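You operate a simulated robot arm through the tools that you are given. There is no shell and no other tool. Be economical: measure what you need, move in short steps, check, and stop when the job is done.

You run a simulated two-armed robot. Do the job below in one go: nothing can be reset, and whatever is moved stays where it is left.

Task
Push the island bench drawer shut. Fetch the white tin and set it on the short island bench top. Put the black wheel on the short island bench top. Take the blue tape roll and leave it on the top of the two-tier table. Take the square steel tray on the long island bench top and put it away on the fitting bench top. Take the teal pad and put it on the top of the two-tier table. Fetch the purple drink bottle and stand it on the short island bench top. Open the top blue drawer, put the grey pipe coupling on the sorting bench top away inside, then shut the drawer. Fetch the long tray and set it on the middle island bench top. Put the yellow tin on the packing bench top away on the top of the steel wall shelf. Open the dye locker door. The order is free. Set down upright: white tin, purple drink bottle, grey pipe coupling, yellow tin.
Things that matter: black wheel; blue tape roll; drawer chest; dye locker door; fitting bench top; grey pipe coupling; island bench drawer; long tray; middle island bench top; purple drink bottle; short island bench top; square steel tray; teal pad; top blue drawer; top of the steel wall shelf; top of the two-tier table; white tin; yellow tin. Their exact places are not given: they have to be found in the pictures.

Only the result counts: the job must be done as asked and must still hold three seconds after the hand-in. Knocking over, shifting, dropping, spilling or breaking anything else fails it.

Robot
Two 7-joint arms with vacuum grippers on one trunk, on a base that drives. Base frame: it is fixed to the floor where the robot stands at the start and does not move with it; the origin is under the middle of the robot, x ahead of it, y to its left, z up. Lengths are in cm, angles in degrees, forces in N, time in s.
The left shoulder is at the start at [7, 17.4, 100.4], the right one opposite. With the tool pointing down near the work surface each hand reaches from about 34 to 80 cm from the robot's upright axis, wherever it stands, measured 20 degrees to its own side. Places, roughly: black wheel (8x8x4 cm) [150, -10, 80]; blue tape roll (7x7x4 cm) [90, 70, 80]; drawer chest [-740, 780, 70]; dye locker door [-750, 180, 70]; fitting bench top [-130, 970, 80]; grey pipe coupling (5x5x6 cm) [270, 330, 80]; island bench drawer [80, 10, 70]; long tray (41x20x4 cm) [240, 390, 80]; middle island bench top [-20, 620, 80]; purple drink bottle (7x7x21 cm) [100, 210, 90]; short island bench top [-140, -180, 80]; square steel tray (24x18x4 cm) [80, 180, 80]; teal pad (10x8x4 cm) [100, 190, 80]; top blue drawer [-740, 770, 80]; top of the steel wall shelf (24x116 cm) [-338, 932, 128]; top of the two-tier table [0, 340, 70]; white tin (8x8x9 cm) [110, -10, 80]; yellow tin (8x8x9 cm) [180, 580, 80]. Payload 3.5 kg a hand.
Tool frame (each hand has its own): the origin (TCP) lies in the middle of the cups' lips, and z points out of the cups. The gripper has 2 cups of 3.2 cm across, covering 3.2 by 8 cm (tool x, y); the bellows give 1 cm. With the vacuum on, a cup seals on a smooth face that it is pressed against (1 to 4 N); it does not hold porous or soft things. The pull reaches 76 N.
Orientation is that of the tool frame in the base frame, as a unit quaternion [x, y, z, w]. With the cups facing straight down, the tool's x points along the base's -x, its y along +y and its z along -z.

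Tools
- The arms move only by the tool step_arm. It takes "left_commands", "right_commands" or both (then of equal length, played together; a hand with none holds still); each is a list of rows, each a list of 7 numbers: the shift along the tool's x, y, z in cm, then the turn, a rotation vector about the tool's x, y, z in degrees, then the vacuum: 1 switches it on, -1 off. In form: [[tx, ty, tz, rx, ry, rz, vacuum], ...]. A call has 1 to 8 rows; each row is the pose to reach, as a shift and turn from the pose commanded when the call began, along the tool's axes at that moment. A row lasts 0.2 s, in which the tool goes at most 5 cm and 8.6 degrees; a call with a longer step from one row to the next is refused whole, and so is a gripper value outside its range. Where a pose cannot be reached the arm comes as near as it can. A force on the tool above 40 N (or 10 N above the force at the start of the call, whichever is more), or a blocked arm, ends the call early, and 0.2 s more pass. The pull builds up within a second once a cup has sealed. Time passes only in rows, and 0.2 s behind the last, so rows that repeat a pose give it time. The reply holds the time, the measured pose of the TCP, the force on the tool along the base axes and the pull of the vacuum, in the units named above and with some noise, with the torque about the TCP (base axes, N m) and any sound that the robot's microphone picked up.
- Cameras (640 x 400 px; columns grow to the right, rows downward): "scene" is now at [13.63, -1.16, 131.87]; the picture's right is [-0.14, -0.99, 0.00], its down [-0.62, 0.09, -0.78] and it looks along [0.77, -0.11, -0.63] (base axes); focal length 293 px, centre (320, 200). "left" rides on the left gripper at [7.4, -1.9, -11] in its tool frame; the picture's right is [0.25, 0.97, 0.00], its down [-0.77, 0.20, -0.60] and it looks along [-0.58, 0.15, 0.80] (tool axes); focal length 218 px, centre (320, 200). "right" rides on the right gripper at [7.4, 1.9, -11] in its tool frame; the picture's right is [-0.25, 0.97, 0.00], its down [-0.77, -0.20, -0.60] and it looks along [-0.58, -0.15, 0.80] (tool axes); focal length 218 px, centre (320, 200).
- camera(camera): a new picture of that camera. The clock stands still meanwhile.
- lift_body(by): slides the trunk up (or, below 0, down) by that many cm; the arms and the scene camera ride with it, the base frame stays. It gives what a move gives, with no picture.
- base_move(legs): drives the robot by 1 to 6 legs, each [ahead, turn to the left] in cm and degrees, along the robot's own axes; the way and the turn of a leg run together, so that a leg with both is an arc; at most 150 cm and 180 degrees a leg. The arms and the cameras ride along, it lands a little off, and it stops where it bumps. It gives what a move gives.
- head_to(pan, tilt): turns the head with the scene camera to pan (to the left, within 86 degrees either way) and tilt (down, from -29 to 69), counted from straight ahead of the robot. It gives what a move gives.
- pixel_to_xyz(camera, pixels): for up to 12 pixels [column, row] of the newest picture of that camera ("zoom" is the newest enlarged one), the place [x, y, z] in the base frame of the surface seen there, good to about 0.3 cm. The clock stands still meanwhile.
- close_up(camera, box): a new picture of the part [left, top, right, bottom] of that camera's present view, enlarged. The clock stands still meanwhile.
- hand_in(): hands the job in; it is judged then, once.

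Keep the steps short. Do not move on a guess: measure, check each grasp and each placing, and mend mistakes. In all there are 364 turns and 324 pictures (those below and enlarged ones count). Leave the vacuum off and the arms clear of the work at the hand-in unless told otherwise, and finish with a single line.

The tools are called after "Call:" by a JSON object that holds its "fn" and its "kwargs". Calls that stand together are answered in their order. step_arm: Moves the arms, as the interface text tells. Its arguments: {"type":"object","properties":{"left_commands":{"type":"array","items":{"type":"array","items":{"type":"number"}}},"right_commands":{"type":"array","items":{"type":"array","items":{"type":"number"}}}},"required":[]} The other tools are called the same way: lift_body (by) slides the trunk up or down; base_move (legs) drives the base; head_to (pan, tilt) turns the head that bears the scene camera; camera (camera) takes a picture; pixel_to_xyz (camera, pixels) gives the place of the surface under pixels of a picture; close_up (camera, box) takes an enlarged picture of a part of a camera's view; hand_in () hands the job in.

At the start:

```text
time: 0.0
left_ee_pos: [50.61, 19.86, 91.42]
left_tool_rot: [0.0, 1.0, 0.0, 0.0]
left_contact_force: [0.1, -0.2, 0.0]
left_wrist_torque: [0.01, -0.01, 0.02]
left_pull: 0.0
right_ee_pos: [60.96, -24.86, 97.36]
right_tool_rot: [0.0, 1.0, 0.0, -0.001]
right_contact_force: [0.1, 0.5, 0.9]
right_wrist_torque: [-0.04, -0.01, 0.01]
right_pull: 0.0
trunk travel left (down, up): [-50.0, 34.0]
robot x, y, heading: [-0.19, 0.11, 0.1]
head pan, tilt: [-7.9, 38.7]
```

scene: 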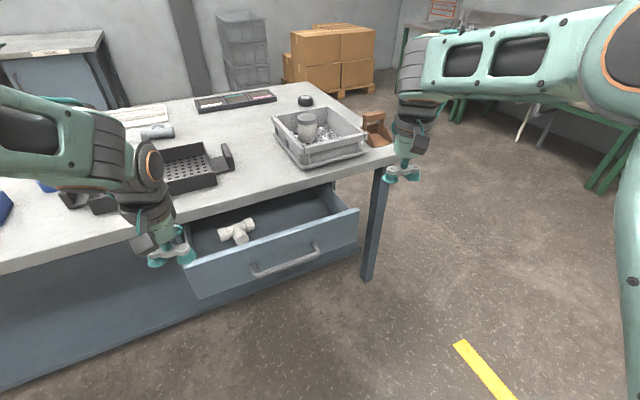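
right: 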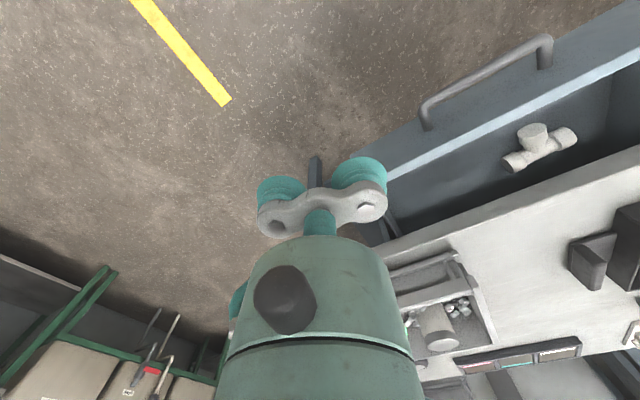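
left: 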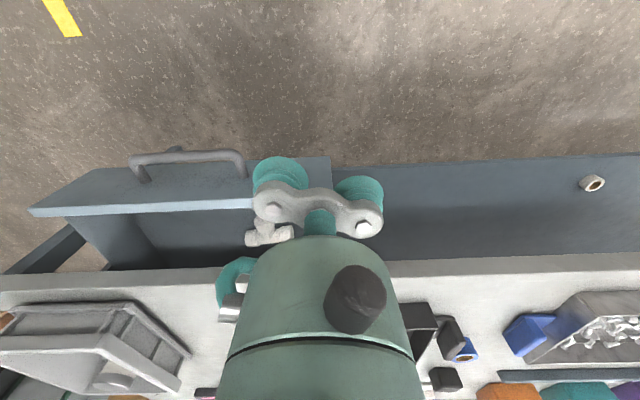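

The open drawer, the crate with a whitish tin (305,127) and a black wheel (305,100) are in view. I will measure these first.

Call:
{"fn": "pixel_to_xyz", "kwargs": {"camera": "scene", "pixels": [[285, 262], [270, 243], [350, 215], [195, 270], [305, 117], [307, 130], [305, 98], [306, 106], [275, 115], [365, 135], [305, 168], [240, 230]]}}

Call:
{"fn": "close_up", "kwargs": {"camera": "scene", "box": [180, 80, 420, 230]}}

```text
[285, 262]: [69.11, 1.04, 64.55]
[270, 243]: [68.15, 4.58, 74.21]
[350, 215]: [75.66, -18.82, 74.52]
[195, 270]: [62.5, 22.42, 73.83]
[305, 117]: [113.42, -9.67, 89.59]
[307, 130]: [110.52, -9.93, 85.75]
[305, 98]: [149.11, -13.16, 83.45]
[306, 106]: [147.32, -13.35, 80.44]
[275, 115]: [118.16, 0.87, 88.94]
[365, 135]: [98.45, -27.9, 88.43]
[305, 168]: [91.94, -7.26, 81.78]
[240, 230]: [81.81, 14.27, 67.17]
```

```text
2.67 times, centred on (300, 155) of scene
```

zoom: 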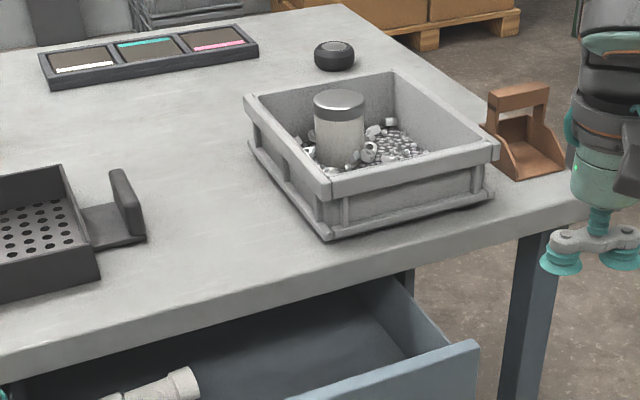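

The bench is turned about 18° to the left relative to the robot; the drawer front runs along it. I turn the base square to the bench so the right hand can push straight.

Call:
{"fn": "base_move", "kwargs": {"legs": [[0, 17.7]]}}

Call:
{"fn": "head_to", "kwargs": {"pan": -15, "tilt": 38}}

Call:
{"fn": "camera", "kwargs": {"camera": "scene"}}

```text
time: 1.4
left_ee_pos: [42.27, 34.38, 91.53]
left_tool_rot: [-0.153, 0.988, 0.0, 0.0]
left_contact_force: [0.2, 0.3, 0.2]
left_wrist_torque: [-0.02, -0.02, -0.01]
left_pull: 0.0
right_ee_pos: [65.59, -5.19, 97.4]
right_tool_rot: [-0.154, 0.988, 0.0, 0.0]
right_contact_force: [0.7, 1.0, 0.8]
right_wrist_torque: [0.01, -0.02, 0.02]
right_pull: 0.0
trunk travel left (down, up): [-50.0, 34.0]
robot x, y, heading: [-0.5, 0.05, 17.7]
head pan, tilt: [-7.9, 38.7]
```

```text
time: 2.1
left_ee_pos: [42.23, 34.42, 91.44]
left_tool_rot: [-0.153, 0.988, 0.0, 0.0]
left_contact_force: [0.7, 0.1, -0.4]
left_wrist_torque: [-0.01, 0.0, -0.03]
left_pull: 0.1
right_ee_pos: [65.69, -5.01, 97.43]
right_tool_rot: [-0.153, 0.988, 0.0, 0.001]
right_contact_force: [-0.1, 0.7, -0.2]
right_wrist_torque: [0.0, 0.06, 0.0]
right_pull: 0.1
trunk travel left (down, up): [-50.0, 34.0]
robot x, y, heading: [-0.36, 0.14, 17.7]
head pan, tilt: [-15.0, 38.0]
```

```text
319 pictures are left
```

scene: 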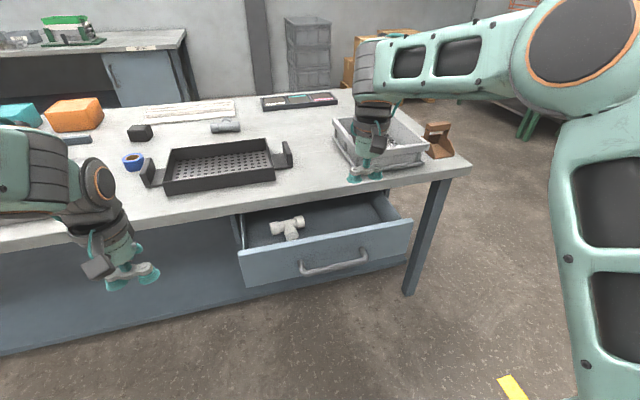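

The drawer is now straight ahead of the right hand. I pull the right hand back and swing it to point forward.

Call:
{"fn": "step_arm", "kwargs": {"right_commands": [[1.5, 0.6, 1.2, 0, -8.5, 0, -1], [3, 1.2, 2.5, 0, -17, 0, -1], [4.5, 1.8, 3.7, 0, -25.5, 0, -1], [6, 2.5, 5, 0, -34, 0, -1], [7.5, 3, 6.2, 0, -42.5, 0, -1], [9, 3.6, 7.5, 0, -51, 0, -1], [10.5, 4.2, 8.7, 0, -59.5, 0, -1], [12, 5, 10, 0, -68, 0, -1]]}}

Call:
{"fn": "pixel_to_xyz", "kwargs": {"camera": "scene", "pixels": [[335, 248], [335, 243], [395, 245], [332, 268], [240, 200], [420, 172], [133, 155], [133, 165], [140, 125], [20, 112]]}}

```text
time: 3.9
left_ee_pos: [42.31, 34.57, 91.34]
left_tool_rot: [-0.154, 0.988, -0.001, -0.001]
left_contact_force: [0.7, 0.1, -0.3]
left_wrist_torque: [-0.05, 0.04, 0.0]
left_pull: 0.1
right_ee_pos: [55.38, -4.38, 87.97]
right_tool_rot: [-0.083, 0.829, 0.101, 0.544]
right_contact_force: [0.7, -0.4, -0.1]
right_wrist_torque: [0.02, -0.01, 0.02]
right_pull: 0.2
right hand out of reach, approached as far as the arm can: row 8
trunk travel left (down, up): [-50.0, 34.0]
robot x, y, heading: [-0.33, -0.24, 17.9]
head pan, tilt: [-15.0, 38.0]
```

```text
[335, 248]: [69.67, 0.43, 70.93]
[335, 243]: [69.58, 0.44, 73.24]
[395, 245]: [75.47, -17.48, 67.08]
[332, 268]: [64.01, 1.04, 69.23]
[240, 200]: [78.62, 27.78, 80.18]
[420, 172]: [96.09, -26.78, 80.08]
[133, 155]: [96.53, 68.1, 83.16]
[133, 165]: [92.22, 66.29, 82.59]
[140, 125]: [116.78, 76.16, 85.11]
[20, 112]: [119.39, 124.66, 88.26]
```

The handle stands out at mid-height around the drawer's middle, so I will press on the face right of it. I move the hand down and right in front of that part, levelling it.

Call:
{"fn": "step_arm", "kwargs": {"right_commands": [[2.2, -2.4, 1.9, 0, -3, 0, -1], [4.4, -4.8, 3.8, 0, -6, 0, -1], [6.6, -7.2, 5.7, 0, -10, 0, -1], [8.8, -9.6, 7.6, 0, -14, 0, -1], [11, -12, 9.5, 0, -18, 0, -1], [13, -14.4, 11.5, 0, -22, 0, -1], [15.1, -14.4, 13.2, 0, -22, 0, -1]]}}

Call:
{"fn": "camera", "kwargs": {"camera": "scene"}}

```text
time: 5.5
left_ee_pos: [42.25, 34.52, 91.48]
left_tool_rot: [-0.154, 0.988, 0.0, 0.0]
left_contact_force: [-0.6, 0.4, 0.2]
left_wrist_torque: [-0.02, 0.0, -0.01]
left_pull: 0.1
right_ee_pos: [65.12, -15.31, 68.19]
right_tool_rot: [-0.11, 0.698, 0.109, 0.699]
right_contact_force: [0.1, 0.7, 0.2]
right_wrist_torque: [0.03, 0.0, 0.0]
right_pull: 0.0
right hand out of reach, approached as far as the arm can: row 1, 2, 3
trunk travel left (down, up): [-50.0, 34.0]
robot x, y, heading: [0.15, -0.09, 17.5]
head pan, tilt: [-15.0, 38.0]
```

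```text
318 pictures are left
```

scene: 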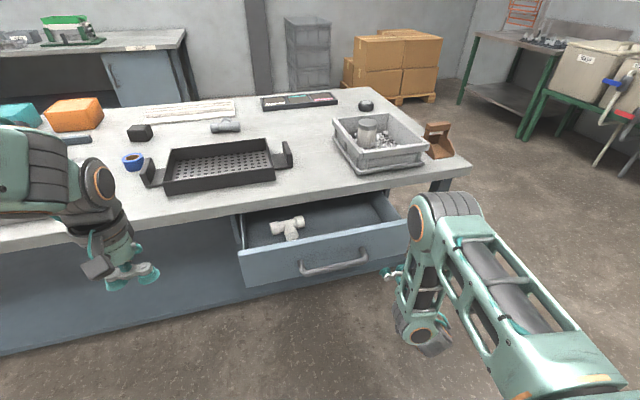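

The hand is about 9 cm in front of the face. I push forward in steady steps.

Call:
{"fn": "step_arm", "kwargs": {"right_commands": [[0, 0, 3, 0, 0, 0, -1], [0, 0, 6, 0, 0, 0, -1], [0, 0, 8, 0, 0, 0, -1], [0, 0, 10, 0, 0, 0, -1], [0, 0, 12, 0, 0, 0, -1], [0, 0, 14, 0, 0, 0, -1], [0, 0, 16, 0, 0, 0, -1], [0, 0, 18, 0, 0, 0, -1]]}}

Call:
{"fn": "step_arm", "kwargs": {"right_commands": [[0, 0, 1, 0, 0, 0, -1], [0, 0, 2, 0, 0, 0, -1], [0, 0, 3, 0, 0, 0, -1], [0, 0, 4, 0, 0, 0, -1], [0, 0, 5, 0, 0, 0, -1], [0, 0, 6, 0, 0, 0, -1], [0, 0, 7, 0, 0, 0, -1], [0, 0, 8, 0, 0, 0, -1]]}}

Call:
{"fn": "camera", "kwargs": {"camera": "scene"}}

```text
time: 7.3
left_ee_pos: [42.32, 34.38, 91.43]
left_tool_rot: [-0.153, 0.988, 0.0, 0.0]
left_contact_force: [0.6, 0.5, 0.6]
left_wrist_torque: [0.01, 0.01, 0.02]
left_pull: 0.0
right_ee_pos: [82.47, -9.69, 68.08]
right_tool_rot: [-0.109, 0.699, 0.109, 0.699]
right_contact_force: [-0.6, 0.4, -0.1]
right_wrist_torque: [-0.02, -0.02, 0.0]
right_pull: 0.1
trunk travel left (down, up): [-50.0, 34.0]
robot x, y, heading: [-0.09, 0.25, 17.6]
head pan, tilt: [-15.0, 38.0]
```

```text
time: 9.1
left_ee_pos: [42.12, 34.42, 91.35]
left_tool_rot: [-0.155, 0.988, 0.0, 0.0]
left_contact_force: [-0.3, -0.1, -1.2]
left_wrist_torque: [0.0, -0.06, -0.02]
left_pull: 0.0
right_ee_pos: [90.02, -7.53, 68.22]
right_tool_rot: [-0.109, 0.699, 0.109, 0.699]
right_contact_force: [-0.6, -0.2, -0.3]
right_wrist_torque: [0.03, 0.02, 0.0]
right_pull: 0.0
trunk travel left (down, up): [-50.0, 34.0]
robot x, y, heading: [-0.19, -0.54, 17.7]
head pan, tilt: [-15.0, 38.0]
```

```text
317 pictures are left
```

scene: 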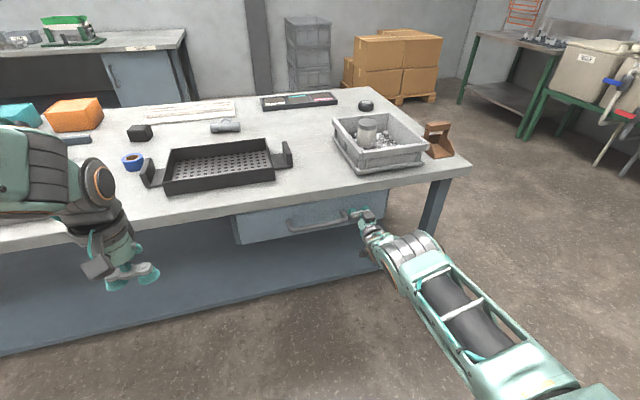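

The drawer slides in without resistance so far; I keep pushing until it stops.

Call:
{"fn": "step_arm", "kwargs": {"right_commands": [[0, 0, 1, 0, 0, 0, -1], [0, 0, 2, 0, 0, 0, -1], [0, 0, 3, 0, 0, 0, -1], [0, 0, 4, 0, 0, 0, -1], [0, 0, 5, 0, 0, 0, -1], [0, 0, 6, 0, 0, 0, -1]]}}

Call:
{"fn": "camera", "kwargs": {"camera": "scene"}}

```text
time: 10.0
left_ee_pos: [41.84, 34.26, 91.67]
left_tool_rot: [-0.152, 0.988, 0.0, 0.001]
left_contact_force: [0.1, -0.1, -0.4]
left_wrist_torque: [0.01, -0.01, 0.0]
left_pull: 0.1
right_ee_pos: [92.38, -6.78, 68.08]
right_tool_rot: [-0.11, 0.701, 0.11, 0.697]
right_contact_force: [-21.5, -2.3, 6.9]
right_wrist_torque: [0.13, 0.26, -0.12]
right_pull: 0.1
right hand out of reach, approached as far as the arm can: row 4
trunk travel left (down, up): [-50.0, 34.0]
robot x, y, heading: [-0.16, -0.04, 17.7]
head pan, tilt: [-15.0, 38.0]
stopped in row 4 (right hand): the force on the tool passed its limit at 54 N (the readings are from after the stop); the commanded pose is now the measured one
```

```text
316 pictures are left
```

scene: 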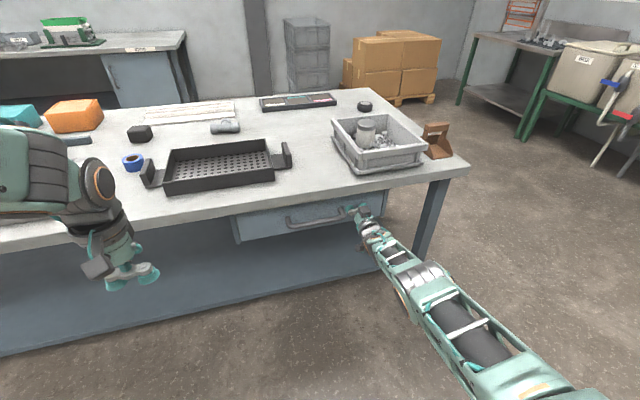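

It stopped with 54 N. I retract a little and look closely at the drawer edges.

Call:
{"fn": "step_arm", "kwargs": {"right_commands": [[0, 0, -4, 0, 0, 0, -1], [0, 0, -8, 0, 0, 0, -1], [0, 0, -12, 0, 0, 0, -1], [0, 0, -16, 0, 0, 0, -1], [0, 0, -20, 0, 0, 0, -1]]}}

Call:
{"fn": "close_up", "kwargs": {"camera": "scene", "box": [210, 150, 450, 300]}}

Call:
{"fn": "pixel_to_xyz", "kwargs": {"camera": "zoom", "pixels": [[80, 200], [90, 215], [200, 170], [200, 195], [440, 140], [200, 145], [200, 150]]}}

```text
time: 11.2
left_ee_pos: [42.22, 34.37, 91.6]
left_tool_rot: [-0.154, 0.988, -0.001, 0.0]
left_contact_force: [-0.2, -0.4, -0.7]
left_wrist_torque: [-0.03, -0.01, -0.01]
left_pull: 0.0
right_ee_pos: [73.5, -12.63, 68.06]
right_tool_rot: [-0.11, 0.701, 0.11, 0.696]
right_contact_force: [0.0, -0.5, -0.3]
right_wrist_torque: [0.02, -0.01, -0.03]
right_pull: 0.1
trunk travel left (down, up): [-50.0, 34.0]
robot x, y, heading: [0.12, 0.01, 17.6]
head pan, tilt: [-15.0, 38.0]
```

```text
2.67 times, centred on (330, 225) of scene
```

zoom: 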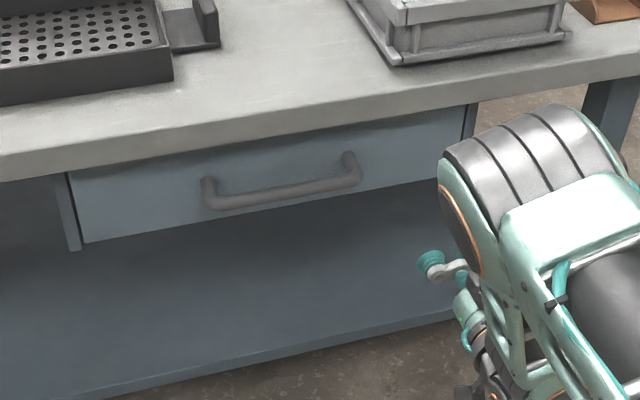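

```text
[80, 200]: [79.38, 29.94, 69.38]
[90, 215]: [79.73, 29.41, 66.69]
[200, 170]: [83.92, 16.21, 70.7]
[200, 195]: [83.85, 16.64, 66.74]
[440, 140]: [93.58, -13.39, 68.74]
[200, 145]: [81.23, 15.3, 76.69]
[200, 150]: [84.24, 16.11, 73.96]
```

Call:
{"fn": "pixel_to_xyz", "kwargs": {"camera": "zoom", "pixels": [[60, 190], [72, 243], [68, 215], [467, 125], [110, 200], [420, 150]]}}

```text
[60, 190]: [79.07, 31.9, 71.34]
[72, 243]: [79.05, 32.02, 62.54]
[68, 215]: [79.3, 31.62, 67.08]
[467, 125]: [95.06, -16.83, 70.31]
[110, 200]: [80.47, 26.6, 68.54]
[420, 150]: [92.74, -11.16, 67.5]
```

The drawer face is flush with its frame (both about 85 cm along the bench normal): shut. Now I bring the right hand back up to pointing down, and look at the right end of the bench.

Call:
{"fn": "step_arm", "kwargs": {"right_commands": [[-3.5, 0, -4, 0, 0, 0, -1], [-7, 0, -6, 0, 8.5, 0, -1], [-11, 0, -8, 0, 17, 0, -1], [-15, 0, -9, 0, 25.5, 0, -1], [-19, 0, -10, 0, 34, 0, -1], [-23, 1, -12, 0, 42.5, 0, -1], [-26, 2, -14, 0, 51, 0, -1], [-30, 3, -16, 0, 59.5, 0, -1]]}}

Call:
{"fn": "step_arm", "kwargs": {"right_commands": [[0, 0, 0, 0, 8, 0, -1], [0, 0, 0, 0, 16, 0, -1], [0, 0, 0, 0, 23, 0, -1], [0, 0, 0, 0, 30.5, 0, -1]]}}

Call:
{"fn": "head_to", "kwargs": {"pan": -55, "tilt": 30}}

Call:
{"fn": "camera", "kwargs": {"camera": "scene"}}

```text
refused: row 1 steps farther than a row can; nothing moved
```

```text
time: 12.2
left_ee_pos: [42.2, 34.3, 91.59]
left_tool_rot: [-0.153, 0.988, 0.0, -0.001]
left_contact_force: [-0.2, -1.0, 0.4]
left_wrist_torque: [0.01, 0.0, 0.0]
left_pull: 0.1
right_ee_pos: [73.6, -12.68, 67.95]
right_tool_rot: [-0.133, 0.86, 0.076, 0.486]
right_contact_force: [0.6, -0.5, -0.8]
right_wrist_torque: [0.01, 0.0, 0.03]
right_pull: 0.0
trunk travel left (down, up): [-50.0, 34.0]
robot x, y, heading: [-0.06, -0.1, 17.6]
head pan, tilt: [-15.0, 38.0]
```

```text
time: 13.3
left_ee_pos: [42.13, 34.37, 91.36]
left_tool_rot: [-0.152, 0.988, 0.0, 0.0]
left_contact_force: [-0.4, -0.5, 0.1]
left_wrist_torque: [0.01, -0.04, 0.05]
left_pull: 0.1
right_ee_pos: [73.69, -12.68, 67.93]
right_tool_rot: [-0.134, 0.86, 0.076, 0.486]
right_contact_force: [0.3, 0.0, -1.3]
right_wrist_torque: [-0.02, 0.0, 0.01]
right_pull: 0.1
trunk travel left (down, up): [-50.0, 34.0]
robot x, y, heading: [0.1, -0.29, 17.5]
head pan, tilt: [-55.0, 30.0]
```

```text
314 pictures are left
```

scene: 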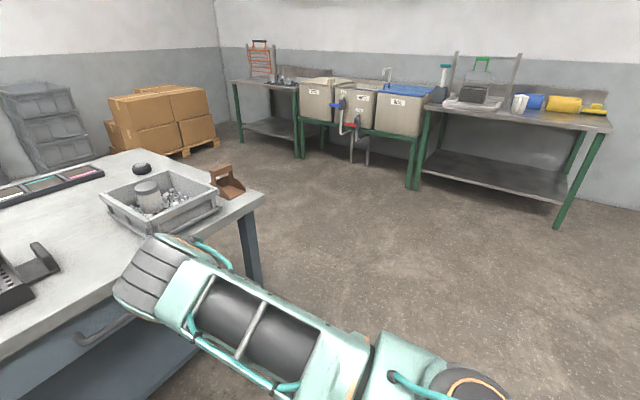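

The space beyond the bench's right end is clear. I finish lifting the right hand and measure the bench end.

Call:
{"fn": "step_arm", "kwargs": {"right_commands": [[-2.44, 0.75, -3.2, 0, 7.4, 0, -1], [-4.9, 1.5, -6.4, 0, 14.8, 0, -1], [-7.3, 2.25, -9.6, 0, 22.2, 0, -1], [-9.8, 3, -12.8, 0, 29.6, 0, -1], [-12.2, 3.75, -16, 0, 37, 0, -1], [-14.6, 4.5, -19.2, 0, 44.4, 0, -1], [-17.1, 5.25, -22.4, 0, 51.8, 0, -1], [-19.5, 6, -25.7, 0, 59.2, 0, -1]]}}

Call:
{"fn": "pixel_to_xyz", "kwargs": {"camera": "scene", "pixels": [[262, 195], [130, 152], [140, 166], [146, 182], [150, 195], [217, 187], [237, 197], [300, 150], [411, 180], [557, 220], [182, 150], [250, 275]]}}

```text
time: 15.1
left_ee_pos: [42.12, 34.27, 91.41]
left_tool_rot: [-0.153, 0.988, 0.0, 0.0]
left_contact_force: [0.2, 0.2, -0.2]
left_wrist_torque: [-0.02, 0.01, 0.02]
left_pull: 0.1
right_ee_pos: [60.42, -10.73, 98.18]
right_tool_rot: [-0.154, 0.988, 0.001, -0.003]
right_contact_force: [-0.2, -0.3, -0.2]
right_wrist_torque: [-0.02, -0.04, -0.01]
right_pull: 0.0
trunk travel left (down, up): [-50.0, 34.0]
robot x, y, heading: [0.06, 0.06, 17.4]
head pan, tilt: [-55.0, 30.0]
```

```text
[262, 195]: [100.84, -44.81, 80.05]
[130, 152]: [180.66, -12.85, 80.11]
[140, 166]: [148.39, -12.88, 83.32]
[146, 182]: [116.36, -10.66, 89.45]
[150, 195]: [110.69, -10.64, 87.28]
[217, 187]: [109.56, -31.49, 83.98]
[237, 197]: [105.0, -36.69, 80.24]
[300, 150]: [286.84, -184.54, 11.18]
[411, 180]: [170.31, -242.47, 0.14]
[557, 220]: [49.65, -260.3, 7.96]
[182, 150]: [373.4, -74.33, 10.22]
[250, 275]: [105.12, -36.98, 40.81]
```

Bench end lies about 73 cm right of me; both tin and wheel can be reached from there. I raise the trunk, then drive round to face the bench's right end.

Call:
{"fn": "lift_body", "kwargs": {"by": 15}}

Call:
{"fn": "base_move", "kwargs": {"legs": [[0, -90], [118, 0], [0, 90], [115, 0], [0, 90]]}}

Call:
{"fn": "head_to", "kwargs": {"pan": 0, "tilt": 40}}

Call:
{"fn": "camera", "kwargs": {"camera": "scene"}}

```text
time: 16.8
left_ee_pos: [42.38, 34.31, 106.39]
left_tool_rot: [-0.153, 0.988, 0.0, -0.001]
left_contact_force: [0.4, 0.7, -0.8]
left_wrist_torque: [0.0, -0.01, 0.01]
left_pull: 0.0
right_ee_pos: [60.5, -10.57, 112.91]
right_tool_rot: [-0.154, 0.988, 0.001, -0.002]
right_contact_force: [-0.8, 0.0, 0.2]
right_wrist_torque: [-0.02, 0.03, 0.01]
right_pull: 0.0
trunk travel left (down, up): [-65.0, 19.0]
robot x, y, heading: [-0.16, 0.52, 17.6]
head pan, tilt: [-55.0, 30.0]
```

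```text
time: 39.8
left_ee_pos: [111.54, -35.26, 106.44]
left_tool_rot: [0.811, -0.585, 0.0, 0.0]
left_contact_force: [1.0, -0.4, -0.1]
left_wrist_torque: [-0.02, 0.03, 0.04]
left_pull: 0.1
right_ee_pos: [156.38, -16.46, 113.04]
right_tool_rot: [0.811, -0.585, 0.001, 0.002]
right_contact_force: [0.2, 0.2, -0.6]
right_wrist_torque: [-0.01, 0.01, -0.02]
right_pull: 0.0
trunk travel left (down, up): [-65.0, 19.0]
robot x, y, heading: [146.66, -77.19, 108.5]
head pan, tilt: [-55.0, 30.0]
```

```text
time: 41.1
left_ee_pos: [111.6, -35.17, 106.48]
left_tool_rot: [0.811, -0.586, 0.0, 0.0]
left_contact_force: [-0.3, -0.3, -0.3]
left_wrist_torque: [-0.03, 0.0, 0.0]
left_pull: 0.1
right_ee_pos: [156.39, -16.48, 113.02]
right_tool_rot: [0.811, -0.585, 0.002, 0.002]
right_contact_force: [0.4, 0.0, -1.0]
right_wrist_torque: [0.01, 0.01, 0.01]
right_pull: 0.1
trunk travel left (down, up): [-65.0, 19.0]
robot x, y, heading: [146.32, -77.09, 108.2]
head pan, tilt: [0.0, 40.0]
```

```text
313 pictures are left
```

scene: 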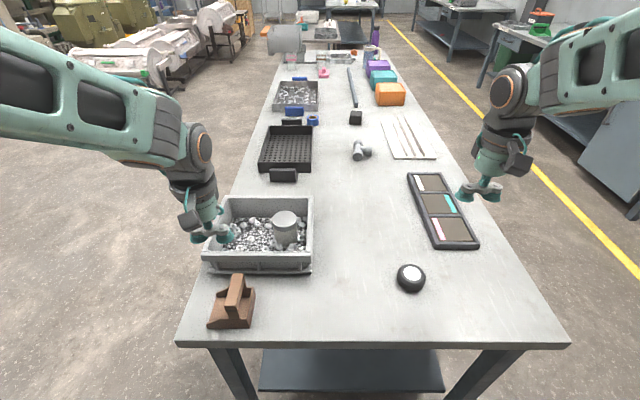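

A fine view. I measure the tin's top (285,218) and the wheel's top (411,272).

Call:
{"fn": "close_up", "kwargs": {"camera": "scene", "box": [200, 180, 440, 330]}}

Call:
{"fn": "pixel_to_xyz", "kwargs": {"camera": "zoom", "pixels": [[226, 100], [192, 100], [258, 100], [226, 85], [226, 117], [226, 140], [562, 245], [530, 245], [595, 245], [562, 230], [562, 262], [520, 320]]}}

```text
2.67 times, centred on (320, 255) of scene
```

zoom: 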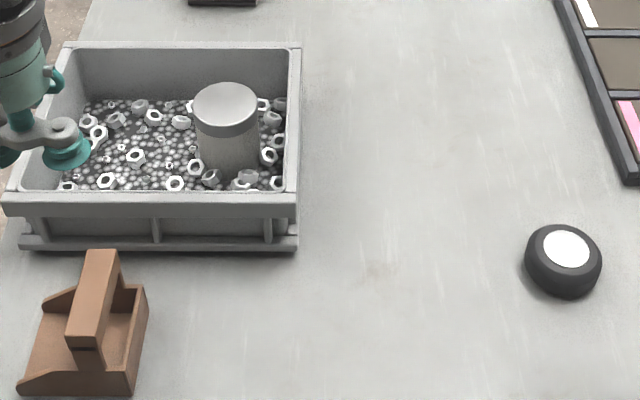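

```text
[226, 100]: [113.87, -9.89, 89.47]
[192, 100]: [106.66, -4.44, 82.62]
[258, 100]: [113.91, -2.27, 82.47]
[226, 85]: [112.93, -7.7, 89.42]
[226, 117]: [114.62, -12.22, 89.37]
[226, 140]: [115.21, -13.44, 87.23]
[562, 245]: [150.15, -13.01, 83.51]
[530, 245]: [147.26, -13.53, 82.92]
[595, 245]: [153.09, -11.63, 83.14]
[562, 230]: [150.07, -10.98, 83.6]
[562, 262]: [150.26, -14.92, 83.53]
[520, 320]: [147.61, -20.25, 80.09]
```

Tin top at about (114.0, −11.1, 89.4), wheel top at (150.2, −12.9, 83.5). I move both hands above them, 3 cm clear.

Call:
{"fn": "step_arm", "kwargs": {"left_commands": [[-4.5, -2, 0, 0, 0, 0, -1], [-9, -4, 0, 0, 0, 0, -1], [-13.5, -6, 0, 0, 0, 0, -1], [-18, -8, 0, 0, 0, 0, -1], [-22.2, -10, 0, 0, 0, 0, -1], [-22.2, -10, 5, 0, 0, 0, -1], [-22.2, -10, 10, 0, 0, 0, -1], [-22.2, -10, 14, 0, 0, 0, -1]], "right_commands": [[-2.6, 2.4, 2, 0, 0, 0, -1], [-5.3, 4.8, 4, 0, 0, 0, -1], [-5.3, 4.8, 8, 0, 0, 0, -1], [-5.3, 4.8, 12, 0, 0, 0, -1], [-5.3, 4.8, 16, 0, 0, 0, -1], [-5.3, 4.8, 20, 0, 0, 0, -1], [-5.3, 4.8, 24, 0, 0, 0, -1], [-5.3, 4.8, 26, 0, 0, 0, -1]]}}

Call:
{"fn": "camera", "kwargs": {"camera": "scene"}}

Call:
{"fn": "camera", "kwargs": {"camera": "left"}}

Call:
{"fn": "camera", "kwargs": {"camera": "right"}}

```text
time: 42.9
left_ee_pos: [114.02, -10.86, 92.34]
left_tool_rot: [0.811, -0.585, 0.002, 0.0]
left_contact_force: [-0.7, 0.5, 0.1]
left_wrist_torque: [-0.05, 0.01, 0.01]
left_pull: 0.0
right_ee_pos: [150.06, -12.94, 86.98]
right_tool_rot: [0.811, -0.585, 0.001, 0.003]
right_contact_force: [1.0, 0.0, -0.5]
right_wrist_torque: [-0.01, 0.01, 0.01]
right_pull: 0.2
trunk travel left (down, up): [-65.0, 19.0]
robot x, y, heading: [146.29, -76.92, 108.3]
head pan, tilt: [0.0, 40.0]
```

```text
311 pictures are left
```

scene: 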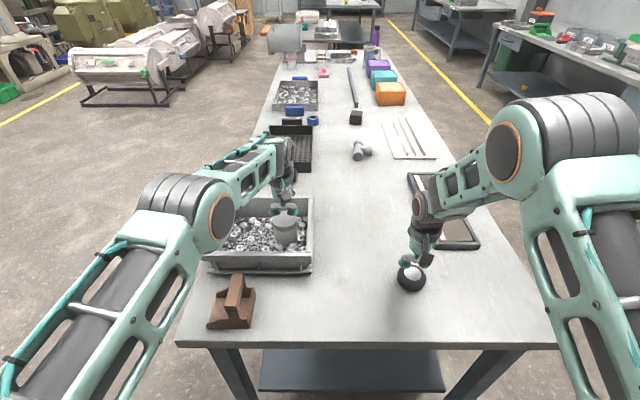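

```text
310 pictures are left
```

left: 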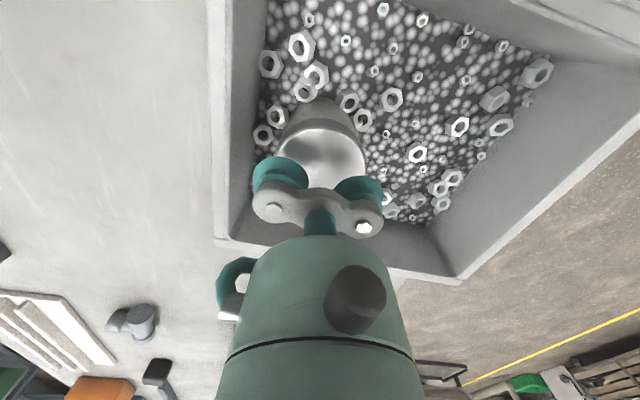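

```text
309 pictures are left
```

right: 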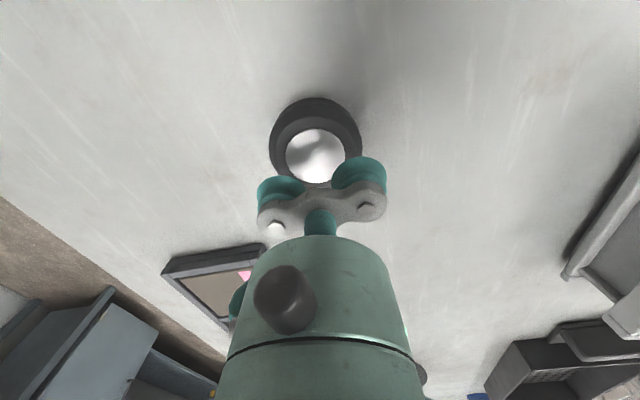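

Both hands are above their things. I check centres from the wrist pictures before pressing.

Call:
{"fn": "pixel_to_xyz", "kwargs": {"camera": "left", "pixels": [[280, 158], [362, 158], [321, 132], [321, 160]]}}

Call:
{"fn": "pixel_to_xyz", "kwargs": {"camera": "right", "pixels": [[287, 155], [345, 155], [316, 132], [316, 180], [280, 140]]}}

```text
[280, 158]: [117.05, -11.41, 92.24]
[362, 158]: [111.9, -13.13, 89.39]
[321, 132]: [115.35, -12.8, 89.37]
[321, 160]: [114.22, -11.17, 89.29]
```

```text
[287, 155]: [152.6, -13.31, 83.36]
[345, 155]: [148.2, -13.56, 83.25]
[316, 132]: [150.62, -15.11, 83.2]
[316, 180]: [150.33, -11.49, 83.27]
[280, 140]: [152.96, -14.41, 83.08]
```

Call:
{"fn": "step_arm", "kwargs": {"left_commands": [[0, 0, 1.5, 0, 0, 0, 1], [0, 0, 2.5, 0, 0, 0, 1], [0, 0, 3.2, 0, 0, 0, 1], [0, 0, 3.5, 0, 0, 0, 1], [0, 0, 3.5, 0, 0, 0, 1], [0, 0, 3.5, 0, 0, 0, 1], [0, 0, 3.5, 0, 0, 0, 1]], "right_commands": [[0, 0, 1.5, 0, 0, 0, 1], [0, 0, 3, 0, 0, 0, 1], [0, 0, 3.8, 0, 0, 0, 1], [0, 0, 4.2, 0, 0, 0, 1], [0, 0, 4.2, 0, 0, 0, 1], [0, 0, 4.2, 0, 0, 0, 1], [0, 0, 4.2, 0, 0, 0, 1]]}}

```text
time: 44.5
left_ee_pos: [114.17, -11.17, 89.12]
left_tool_rot: [0.811, -0.586, -0.001, 0.0]
left_contact_force: [1.1, -1.0, 2.6]
left_wrist_torque: [-0.01, 0.0, 0.01]
left_pull: 0.0
right_ee_pos: [150.17, -13.07, 83.04]
right_tool_rot: [0.812, -0.584, -0.001, -0.001]
right_contact_force: [0.3, 12.8, 27.5]
right_wrist_torque: [-0.02, -0.11, 0.02]
right_pull: 37.9
trunk travel left (down, up): [-65.0, 19.0]
robot x, y, heading: [146.41, -77.21, 108.3]
head pan, tilt: [0.0, 40.0]
```

The wheel is held by one cup (38 N). The tin isn't sealed yet at 2.6 N; I press a bit more there.

Call:
{"fn": "step_arm", "kwargs": {"left_commands": [[0, 0, 0.3, 0, 0, 0, 1], [0, 0, 0.5, 0, 0, 0, 1], [0, 0, 0.5, 0, 0, 0, 1], [0, 0, 0.5, 0, 0, 0, 1]], "right_commands": [[0, 0, -0.3, 0, 0, 0, 1], [0, 0, -0.3, 0, 0, 0, 1], [0, 0, -0.3, 0, 0, 0, 1], [0, 0, -0.3, 0, 0, 0, 1]]}}

```text
time: 45.5
left_ee_pos: [114.16, -11.02, 88.42]
left_tool_rot: [0.811, -0.586, 0.0, 0.0]
left_contact_force: [-1.3, 1.1, 6.5]
left_wrist_torque: [-0.02, -0.06, 0.02]
left_pull: 0.0
right_ee_pos: [150.2, -13.14, 83.17]
right_tool_rot: [0.811, -0.585, 0.002, 0.002]
right_contact_force: [-0.3, -0.1, -0.6]
right_wrist_torque: [0.09, -0.12, 0.01]
right_pull: 37.6
trunk travel left (down, up): [-65.0, 19.0]
robot x, y, heading: [146.22, -76.63, 108.4]
head pan, tilt: [0.0, 40.0]
```

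The tin's rim is spoiling the seal under both cups. I lift slightly, shift 2.4 cm to the left so one cup is centred on the lid, and press again.

Call:
{"fn": "step_arm", "kwargs": {"left_commands": [[0, 0, -2, 0, 0, 0, 1], [0, 2.4, -2, 0, 0, 0, 1], [0, 2.4, -0.8, 0, 0, 0, 1], [0, 2.4, 0, 0, 0, 0, 1], [0, 2.4, 0, 0, 0, 0, 1], [0, 2.4, 0, 0, 0, 0, 1], [0, 2.4, 0, 0, 0, 0, 1]], "right_commands": [[0, 0, 0, 0, 0, 0, 1], [0, 0, -1, 0, 0, 0, 1], [0, 0, -2, 0, 0, 0, 1], [0, 0, -3, 0, 0, 0, 1], [0, 0, -4, 0, 0, 0, 1], [0, 0, -5, 0, 0, 0, 1], [0, 0, -6, 0, 0, 0, 1]]}}

Call:
{"fn": "camera", "kwargs": {"camera": "scene"}}

Call:
{"fn": "camera", "kwargs": {"camera": "left"}}

```text
time: 47.1
left_ee_pos: [111.82, -11.85, 88.67]
left_tool_rot: [0.811, -0.585, -0.002, -0.001]
left_contact_force: [-9.1, 6.8, 28.5]
left_wrist_torque: [0.34, -0.92, 0.15]
left_pull: 37.4
right_ee_pos: [150.16, -13.19, 89.35]
right_tool_rot: [0.811, -0.585, 0.001, 0.002]
right_contact_force: [0.3, -0.3, -1.2]
right_wrist_torque: [0.06, -0.09, 0.01]
right_pull: 37.9
trunk travel left (down, up): [-65.0, 19.0]
robot x, y, heading: [146.46, -76.92, 108.6]
head pan, tilt: [0.0, 40.0]
```

```text
308 pictures are left
```

scene: 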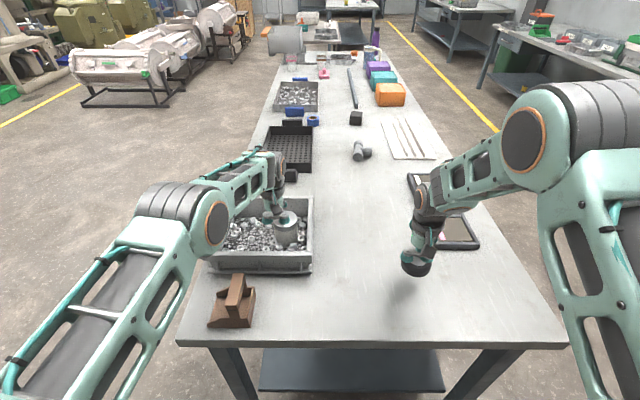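

```text
307 pictures are left
```

left: 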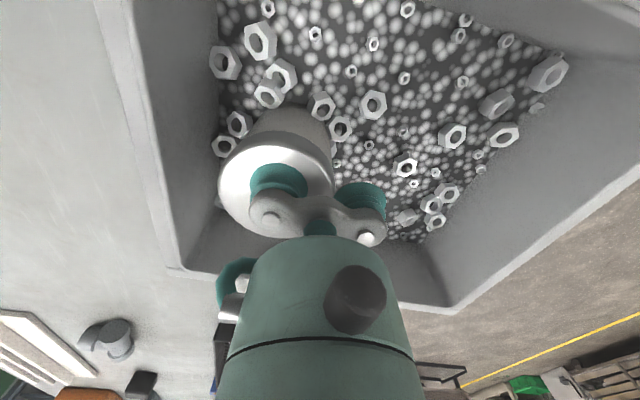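

The tin is now held by one cup (37 N). I lift it straight up slowly.

Call:
{"fn": "step_arm", "kwargs": {"left_commands": [[0, 0, -0.7, 0, 0, 0, 1], [0, 0, -1.5, 0, 0, 0, 1], [0, 0, -3, 0, 0, 0, 1], [0, 0, -5, 0, 0, 0, 1], [0, 0, -7.5, 0, 0, 0, 1], [0, 0, -10, 0, 0, 0, 1], [0, 0, -13, 0, 0, 0, 1], [0, 0, -16, 0, 0, 0, 1]], "right_commands": [[0, 0, -1, 0, 0, 0, 1], [0, 0, -2, 0, 0, 0, 1], [0, 0, -4, 0, 0, 0, 1], [0, 0, -6, 0, 0, 0, 1], [0, 0, -8, 0, 0, 0, 1], [0, 0, -10, 0, 0, 0, 1], [0, 0, -12, 0, 0, 0, 1], [0, 0, -14, 0, 0, 0, 1]]}}

Call:
{"fn": "camera", "kwargs": {"camera": "scene"}}

```text
time: 48.9
left_ee_pos: [111.85, -11.89, 104.6]
left_tool_rot: [0.811, -0.586, 0.0, 0.0]
left_contact_force: [-0.7, 1.0, -2.5]
left_wrist_torque: [0.24, -0.63, 0.02]
left_pull: 37.5
right_ee_pos: [150.18, -12.97, 103.27]
right_tool_rot: [0.811, -0.585, 0.001, 0.002]
right_contact_force: [0.2, -0.3, -1.4]
right_wrist_torque: [0.03, -0.11, 0.02]
right_pull: 37.9
trunk travel left (down, up): [-65.0, 19.0]
robot x, y, heading: [146.66, -77.01, 107.9]
head pan, tilt: [0.0, 40.0]
```

```text
306 pictures are left
```

scene: 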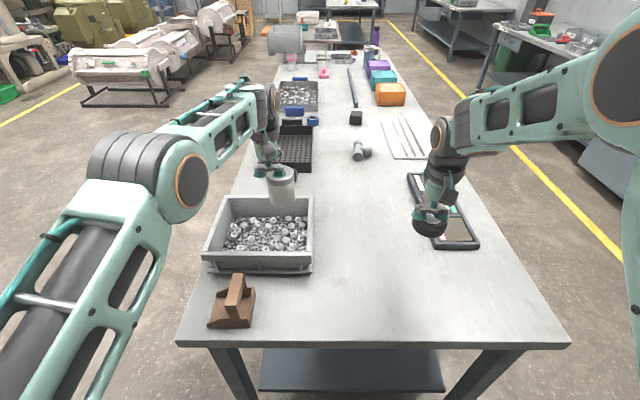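

Both are held. I draw the hands in, back away from the bench, and turn towards the short island bench to look.

Call:
{"fn": "step_arm", "kwargs": {"left_commands": [[4, 0, 0, 0, 0, 0, 1], [8, 0, 0, 0, 0, 0, 1], [12, 0, 0, 0, 0, 0, 1], [16, 0, 0, 0, 0, 0, 1], [20, 0, 0, 0, 0, 0, 1]], "right_commands": [[2, 0, 0, 0, 0, 0, 1], [4, 0, 0, 0, 0, 0, 1], [6, 0, 0, 0, 0, 0, 1], [8, 0, 0, 0, 0, 0, 1], [10, 0, 0, 0, 0, 0, 1]]}}

Call:
{"fn": "base_move", "kwargs": {"legs": [[-40, 0], [0, 84], [60, 0]]}}

Call:
{"fn": "head_to", "kwargs": {"pan": 0, "tilt": 20}}

Call:
{"fn": "camera", "kwargs": {"camera": "scene"}}

```text
time: 50.1
left_ee_pos: [117.92, -31.02, 104.46]
left_tool_rot: [0.811, -0.586, -0.001, 0.0]
left_contact_force: [0.8, 0.3, -2.1]
left_wrist_torque: [0.23, -0.56, 0.04]
left_pull: 37.8
right_ee_pos: [153.21, -22.66, 103.21]
right_tool_rot: [0.811, -0.585, 0.001, 0.002]
right_contact_force: [-0.1, -0.7, -1.5]
right_wrist_torque: [0.06, -0.14, 0.0]
right_pull: 37.7
trunk travel left (down, up): [-65.0, 19.0]
robot x, y, heading: [146.14, -76.86, 108.4]
head pan, tilt: [0.0, 40.0]
```

```text
time: 59.1
left_ee_pos: [51.71, -151.61, 104.48]
left_tool_rot: [0.994, 0.11, 0.0, 0.0]
left_contact_force: [0.8, -0.1, -2.1]
left_wrist_torque: [0.6, 0.16, -0.01]
left_pull: 37.8
right_ee_pos: [46.93, -115.62, 103.11]
right_tool_rot: [0.994, 0.111, 0.002, 0.0]
right_contact_force: [-0.3, -0.7, -0.6]
right_wrist_torque: [0.14, 0.05, 0.02]
right_pull: 38.1
trunk travel left (down, up): [-65.0, 19.0]
robot x, y, heading: [100.88, -128.24, -167.4]
head pan, tilt: [0.0, 40.0]
```

```text
time: 60.0
left_ee_pos: [51.77, -151.64, 104.45]
left_tool_rot: [0.994, 0.11, 0.0, -0.001]
left_contact_force: [-0.2, 0.4, -2.7]
left_wrist_torque: [0.61, 0.16, 0.03]
left_pull: 37.8
right_ee_pos: [46.85, -115.76, 103.0]
right_tool_rot: [0.994, 0.111, 0.002, 0.001]
right_contact_force: [-0.1, -0.3, -1.9]
right_wrist_torque: [0.11, 0.03, -0.02]
right_pull: 37.6
trunk travel left (down, up): [-65.0, 19.0]
robot x, y, heading: [100.81, -128.28, -167.4]
head pan, tilt: [0.0, 20.0]
```

```text
305 pictures are left
```

scene: 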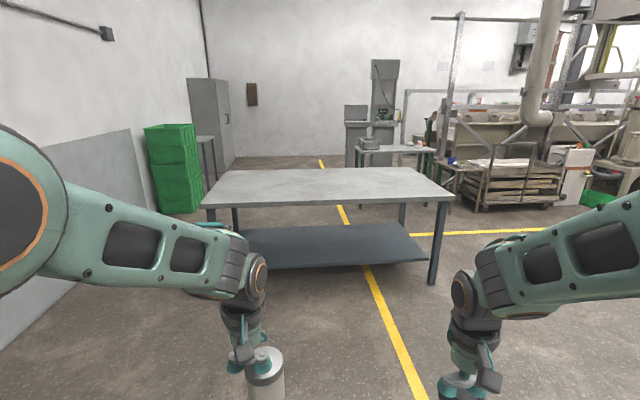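

The empty bench ahead is the short island bench. I measure its corners.

Call:
{"fn": "pixel_to_xyz", "kwargs": {"camera": "scene", "pixels": [[208, 200], [446, 194], [404, 169], [230, 172], [330, 196], [330, 180], [320, 240], [435, 275], [237, 265]]}}

```text
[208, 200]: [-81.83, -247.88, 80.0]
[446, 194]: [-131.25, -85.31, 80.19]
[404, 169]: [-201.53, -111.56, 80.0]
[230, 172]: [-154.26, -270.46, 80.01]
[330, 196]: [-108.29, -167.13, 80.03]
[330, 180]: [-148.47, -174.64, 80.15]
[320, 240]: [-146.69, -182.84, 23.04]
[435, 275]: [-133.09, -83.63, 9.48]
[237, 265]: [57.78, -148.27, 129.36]
```

I drive up square to the bench's front edge.

Call:
{"fn": "base_move", "kwargs": {"legs": [[0, -4], [110, 0], [54, 0], [0, 8.9]]}}

Call:
{"fn": "head_to", "kwargs": {"pan": 0, "tilt": 40}}

Call:
{"fn": "camera", "kwargs": {"camera": "scene"}}

```text
time: 69.5
left_ee_pos: [-109.06, -181.47, 104.4]
left_tool_rot: [0.988, 0.157, 0.0, 0.0]
left_contact_force: [-1.1, 0.1, -2.3]
left_wrist_torque: [0.58, 0.18, 0.01]
left_pull: 37.5
right_ee_pos: [-117.06, -146.07, 103.24]
right_tool_rot: [0.988, 0.157, 0.003, 0.0]
right_contact_force: [0.3, 0.0, -1.9]
right_wrist_torque: [0.13, 0.04, -0.03]
right_pull: 37.9
trunk travel left (down, up): [-65.0, 19.0]
robot x, y, heading: [-62.55, -153.4, -161.9]
head pan, tilt: [0.0, 20.0]
```

```text
time: 70.3
left_ee_pos: [-108.99, -181.42, 104.46]
left_tool_rot: [0.988, 0.157, 0.0, 0.0]
left_contact_force: [-0.3, -0.6, -2.1]
left_wrist_torque: [0.59, 0.21, 0.03]
left_pull: 37.7
right_ee_pos: [-117.16, -146.07, 103.19]
right_tool_rot: [0.988, 0.157, 0.002, 0.001]
right_contact_force: [0.2, 0.6, -1.4]
right_wrist_torque: [0.1, 0.05, 0.01]
right_pull: 37.8
trunk travel left (down, up): [-65.0, 19.0]
robot x, y, heading: [-62.22, -152.76, -162.0]
head pan, tilt: [0.0, 40.0]
```

```text
304 pictures are left
```

scene: 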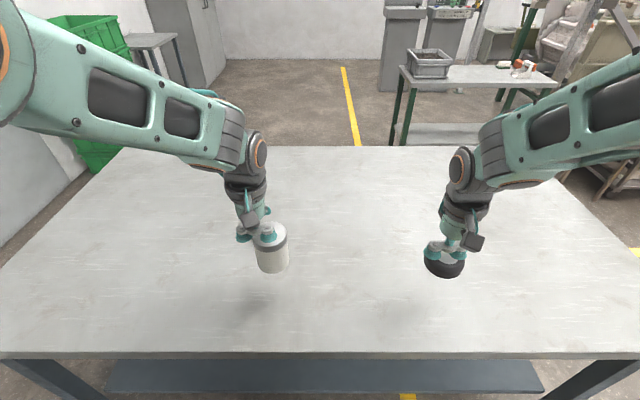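

Both hands hover over the bench. I reach further in and lower to just above the top.

Call:
{"fn": "step_arm", "kwargs": {"left_commands": [[-4, 2, 0, 0, 0, 0, 1], [-8, 4, 0, 0, 0, 0, 1], [-12, 5, 1, 0, 0, 0, 1], [-12, 5, 4, 0, 0, 0, 1], [-12, 5, 7, 0, 0, 0, 1], [-12, 5, 10, 0, 0, 0, 1], [-12, 5, 12, 0, 0, 0, 1], [-12, 5, 13.5, 0, 0, 0, 1]], "right_commands": [[-4, 0, 0, 0, 0, 0, 1], [-8, 0, 2, 0, 0, 0, 1], [-12, 0, 4, 0, 0, 0, 1], [-12, 0, 8, 0, 0, 0, 1], [-12, 0, 12, 0, 0, 0, 1], [-12, 0, 15, 0, 0, 0, 1], [-12, 0, 17, 0, 0, 0, 1], [-12, 0, 18.5, 0, 0, 0, 1]]}}

Call:
{"fn": "camera", "kwargs": {"camera": "scene"}}

```text
time: 72.1
left_ee_pos: [-118.91, -190.0, 90.87]
left_tool_rot: [0.988, 0.157, 0.002, 0.0]
left_contact_force: [0.0, -0.8, -3.1]
left_wrist_torque: [0.55, 0.18, 0.03]
left_pull: 38.0
right_ee_pos: [-128.48, -149.78, 84.44]
right_tool_rot: [0.988, 0.157, 0.002, 0.001]
right_contact_force: [-0.3, 0.7, -2.3]
right_wrist_torque: [0.08, 0.04, 0.0]
right_pull: 37.3
trunk travel left (down, up): [-65.0, 19.0]
robot x, y, heading: [-62.41, -153.41, -162.2]
head pan, tilt: [0.0, 40.0]
```

```text
303 pictures are left
```

scene: 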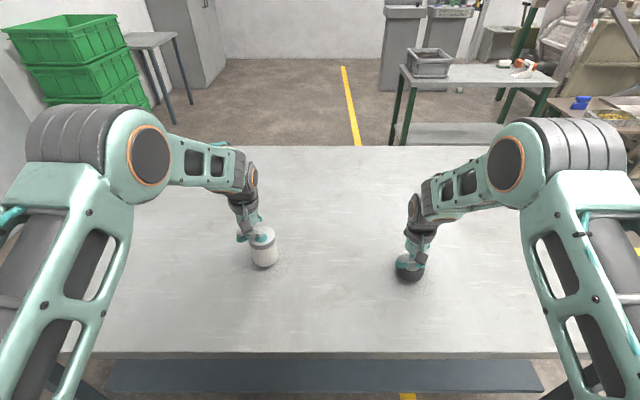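

I lower the last bit gently until contact.

Call:
{"fn": "step_arm", "kwargs": {"left_commands": [[0, 0, 0.4, 0, 0, 0, 1], [0, 0, 0.8, 0, 0, 0, 1], [0, 0, 1.2, 0, 0, 0, 1], [0, 0, 1.6, 0, 0, 0, 1], [0, 0, 1.8, 0, 0, 0, 1], [0, 0, 1.8, 0, 0, 0, 1]], "right_commands": [[0, 0, 0.3, 0, 0, 0, 1], [0, 0, 0.6, 0, 0, 0, 1], [0, 0, 0.9, 0, 0, 0, 1], [0, 0, 1.1, 0, 0, 0, 1], [0, 0, 1.3, 0, 0, 0, 1], [0, 0, 1.3, 0, 0, 0, 1]]}}

```text
time: 73.5
left_ee_pos: [-118.76, -190.09, 89.16]
left_tool_rot: [0.988, 0.156, -0.001, 0.0]
left_contact_force: [0.2, -0.1, -2.3]
left_wrist_torque: [0.54, 0.18, 0.03]
left_pull: 37.6
right_ee_pos: [-128.34, -149.95, 83.62]
right_tool_rot: [0.987, 0.158, 0.0, 0.0]
right_contact_force: [-2.7, 1.5, 14.3]
right_wrist_torque: [0.16, -0.15, 0.05]
right_pull: 38.0
trunk travel left (down, up): [-65.0, 19.0]
robot x, y, heading: [-62.46, -153.55, -162.0]
head pan, tilt: [0.0, 40.0]
```

The wheel touches (14 N); the tin is still free. I release the wheel and lower the tin further.

Call:
{"fn": "step_arm", "kwargs": {"left_commands": [[0, 0, 0.2, 0, 0, 0, 1], [0, 0, 0.4, 0, 0, 0, 1], [0, 0, 0.6, 0, 0, 0, 1], [0, 0, 0.8, 0, 0, 0, 1], [0, 0, 0.9, 0, 0, 0, 1], [0, 0, 0.9, 0, 0, 0, 1]], "right_commands": [[0, 0, -0.3, 0, 0, 0, -1], [0, 0, -0.3, 0, 0, 0, -1], [0, 0, -0.3, 0, 0, 0, -1], [0, 0, -0.3, 0, 0, 0, -1], [0, 0, -1, 0, 0, 0, -1], [0, 0, -3, 0, 0, 0, -1]]}}

```text
time: 74.9
left_ee_pos: [-118.69, -189.89, 88.52]
left_tool_rot: [0.988, 0.157, -0.001, 0.0]
left_contact_force: [-6.9, -8.9, 29.4]
left_wrist_torque: [0.91, 0.31, 0.12]
left_pull: 37.5
right_ee_pos: [-128.37, -149.72, 86.43]
right_tool_rot: [0.988, 0.157, 0.001, 0.001]
right_contact_force: [-0.1, -0.5, -0.5]
right_wrist_torque: [-0.01, -0.02, 0.01]
right_pull: 0.0
trunk travel left (down, up): [-65.0, 19.0]
robot x, y, heading: [-62.77, -153.33, -161.9]
head pan, tilt: [0.0, 40.0]
```

The tin stands (29 N). I ease off, release it and lift both hands.

Call:
{"fn": "step_arm", "kwargs": {"left_commands": [[0, 0, -0.4, 0, 0, 0, -1], [0, 0, -0.4, 0, 0, 0, -1], [0, 0, -0.4, 0, 0, 0, -1], [0, 0, -0.4, 0, 0, 0, -1], [0, 0, -1.2, 0, 0, 0, -1], [0, 0, -4, 0, 0, 0, -1], [0, 0, -8, 0, 0, 0, -1], [0, 0, -12, 0, 0, 0, -1]], "right_commands": [[0, 0, 0, 0, 0, 0, -1], [0, 0, -3, 0, 0, 0, -1], [0, 0, -6, 0, 0, 0, -1], [0, 0, -9, 0, 0, 0, -1], [0, 0, -12, 0, 0, 0, -1], [0, 0, -14, 0, 0, 0, -1], [0, 0, -16, 0, 0, 0, -1], [0, 0, -18, 0, 0, 0, -1]]}}

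Call:
{"fn": "camera", "kwargs": {"camera": "scene"}}

```text
time: 76.7
left_ee_pos: [-118.57, -189.82, 100.34]
left_tool_rot: [0.988, 0.156, 0.0, -0.001]
left_contact_force: [0.2, -0.4, 0.2]
left_wrist_torque: [0.0, 0.0, -0.02]
left_pull: 0.1
right_ee_pos: [-128.4, -149.84, 104.43]
right_tool_rot: [0.988, 0.156, 0.002, 0.001]
right_contact_force: [0.6, -0.2, -0.4]
right_wrist_torque: [0.02, 0.01, 0.03]
right_pull: 0.0
trunk travel left (down, up): [-65.0, 19.0]
robot x, y, heading: [-62.24, -152.78, -162.1]
head pan, tilt: [0.0, 40.0]
```

```text
302 pictures are left
```

scene: 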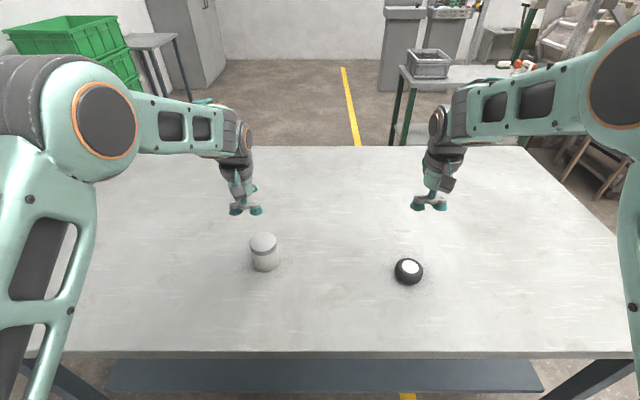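

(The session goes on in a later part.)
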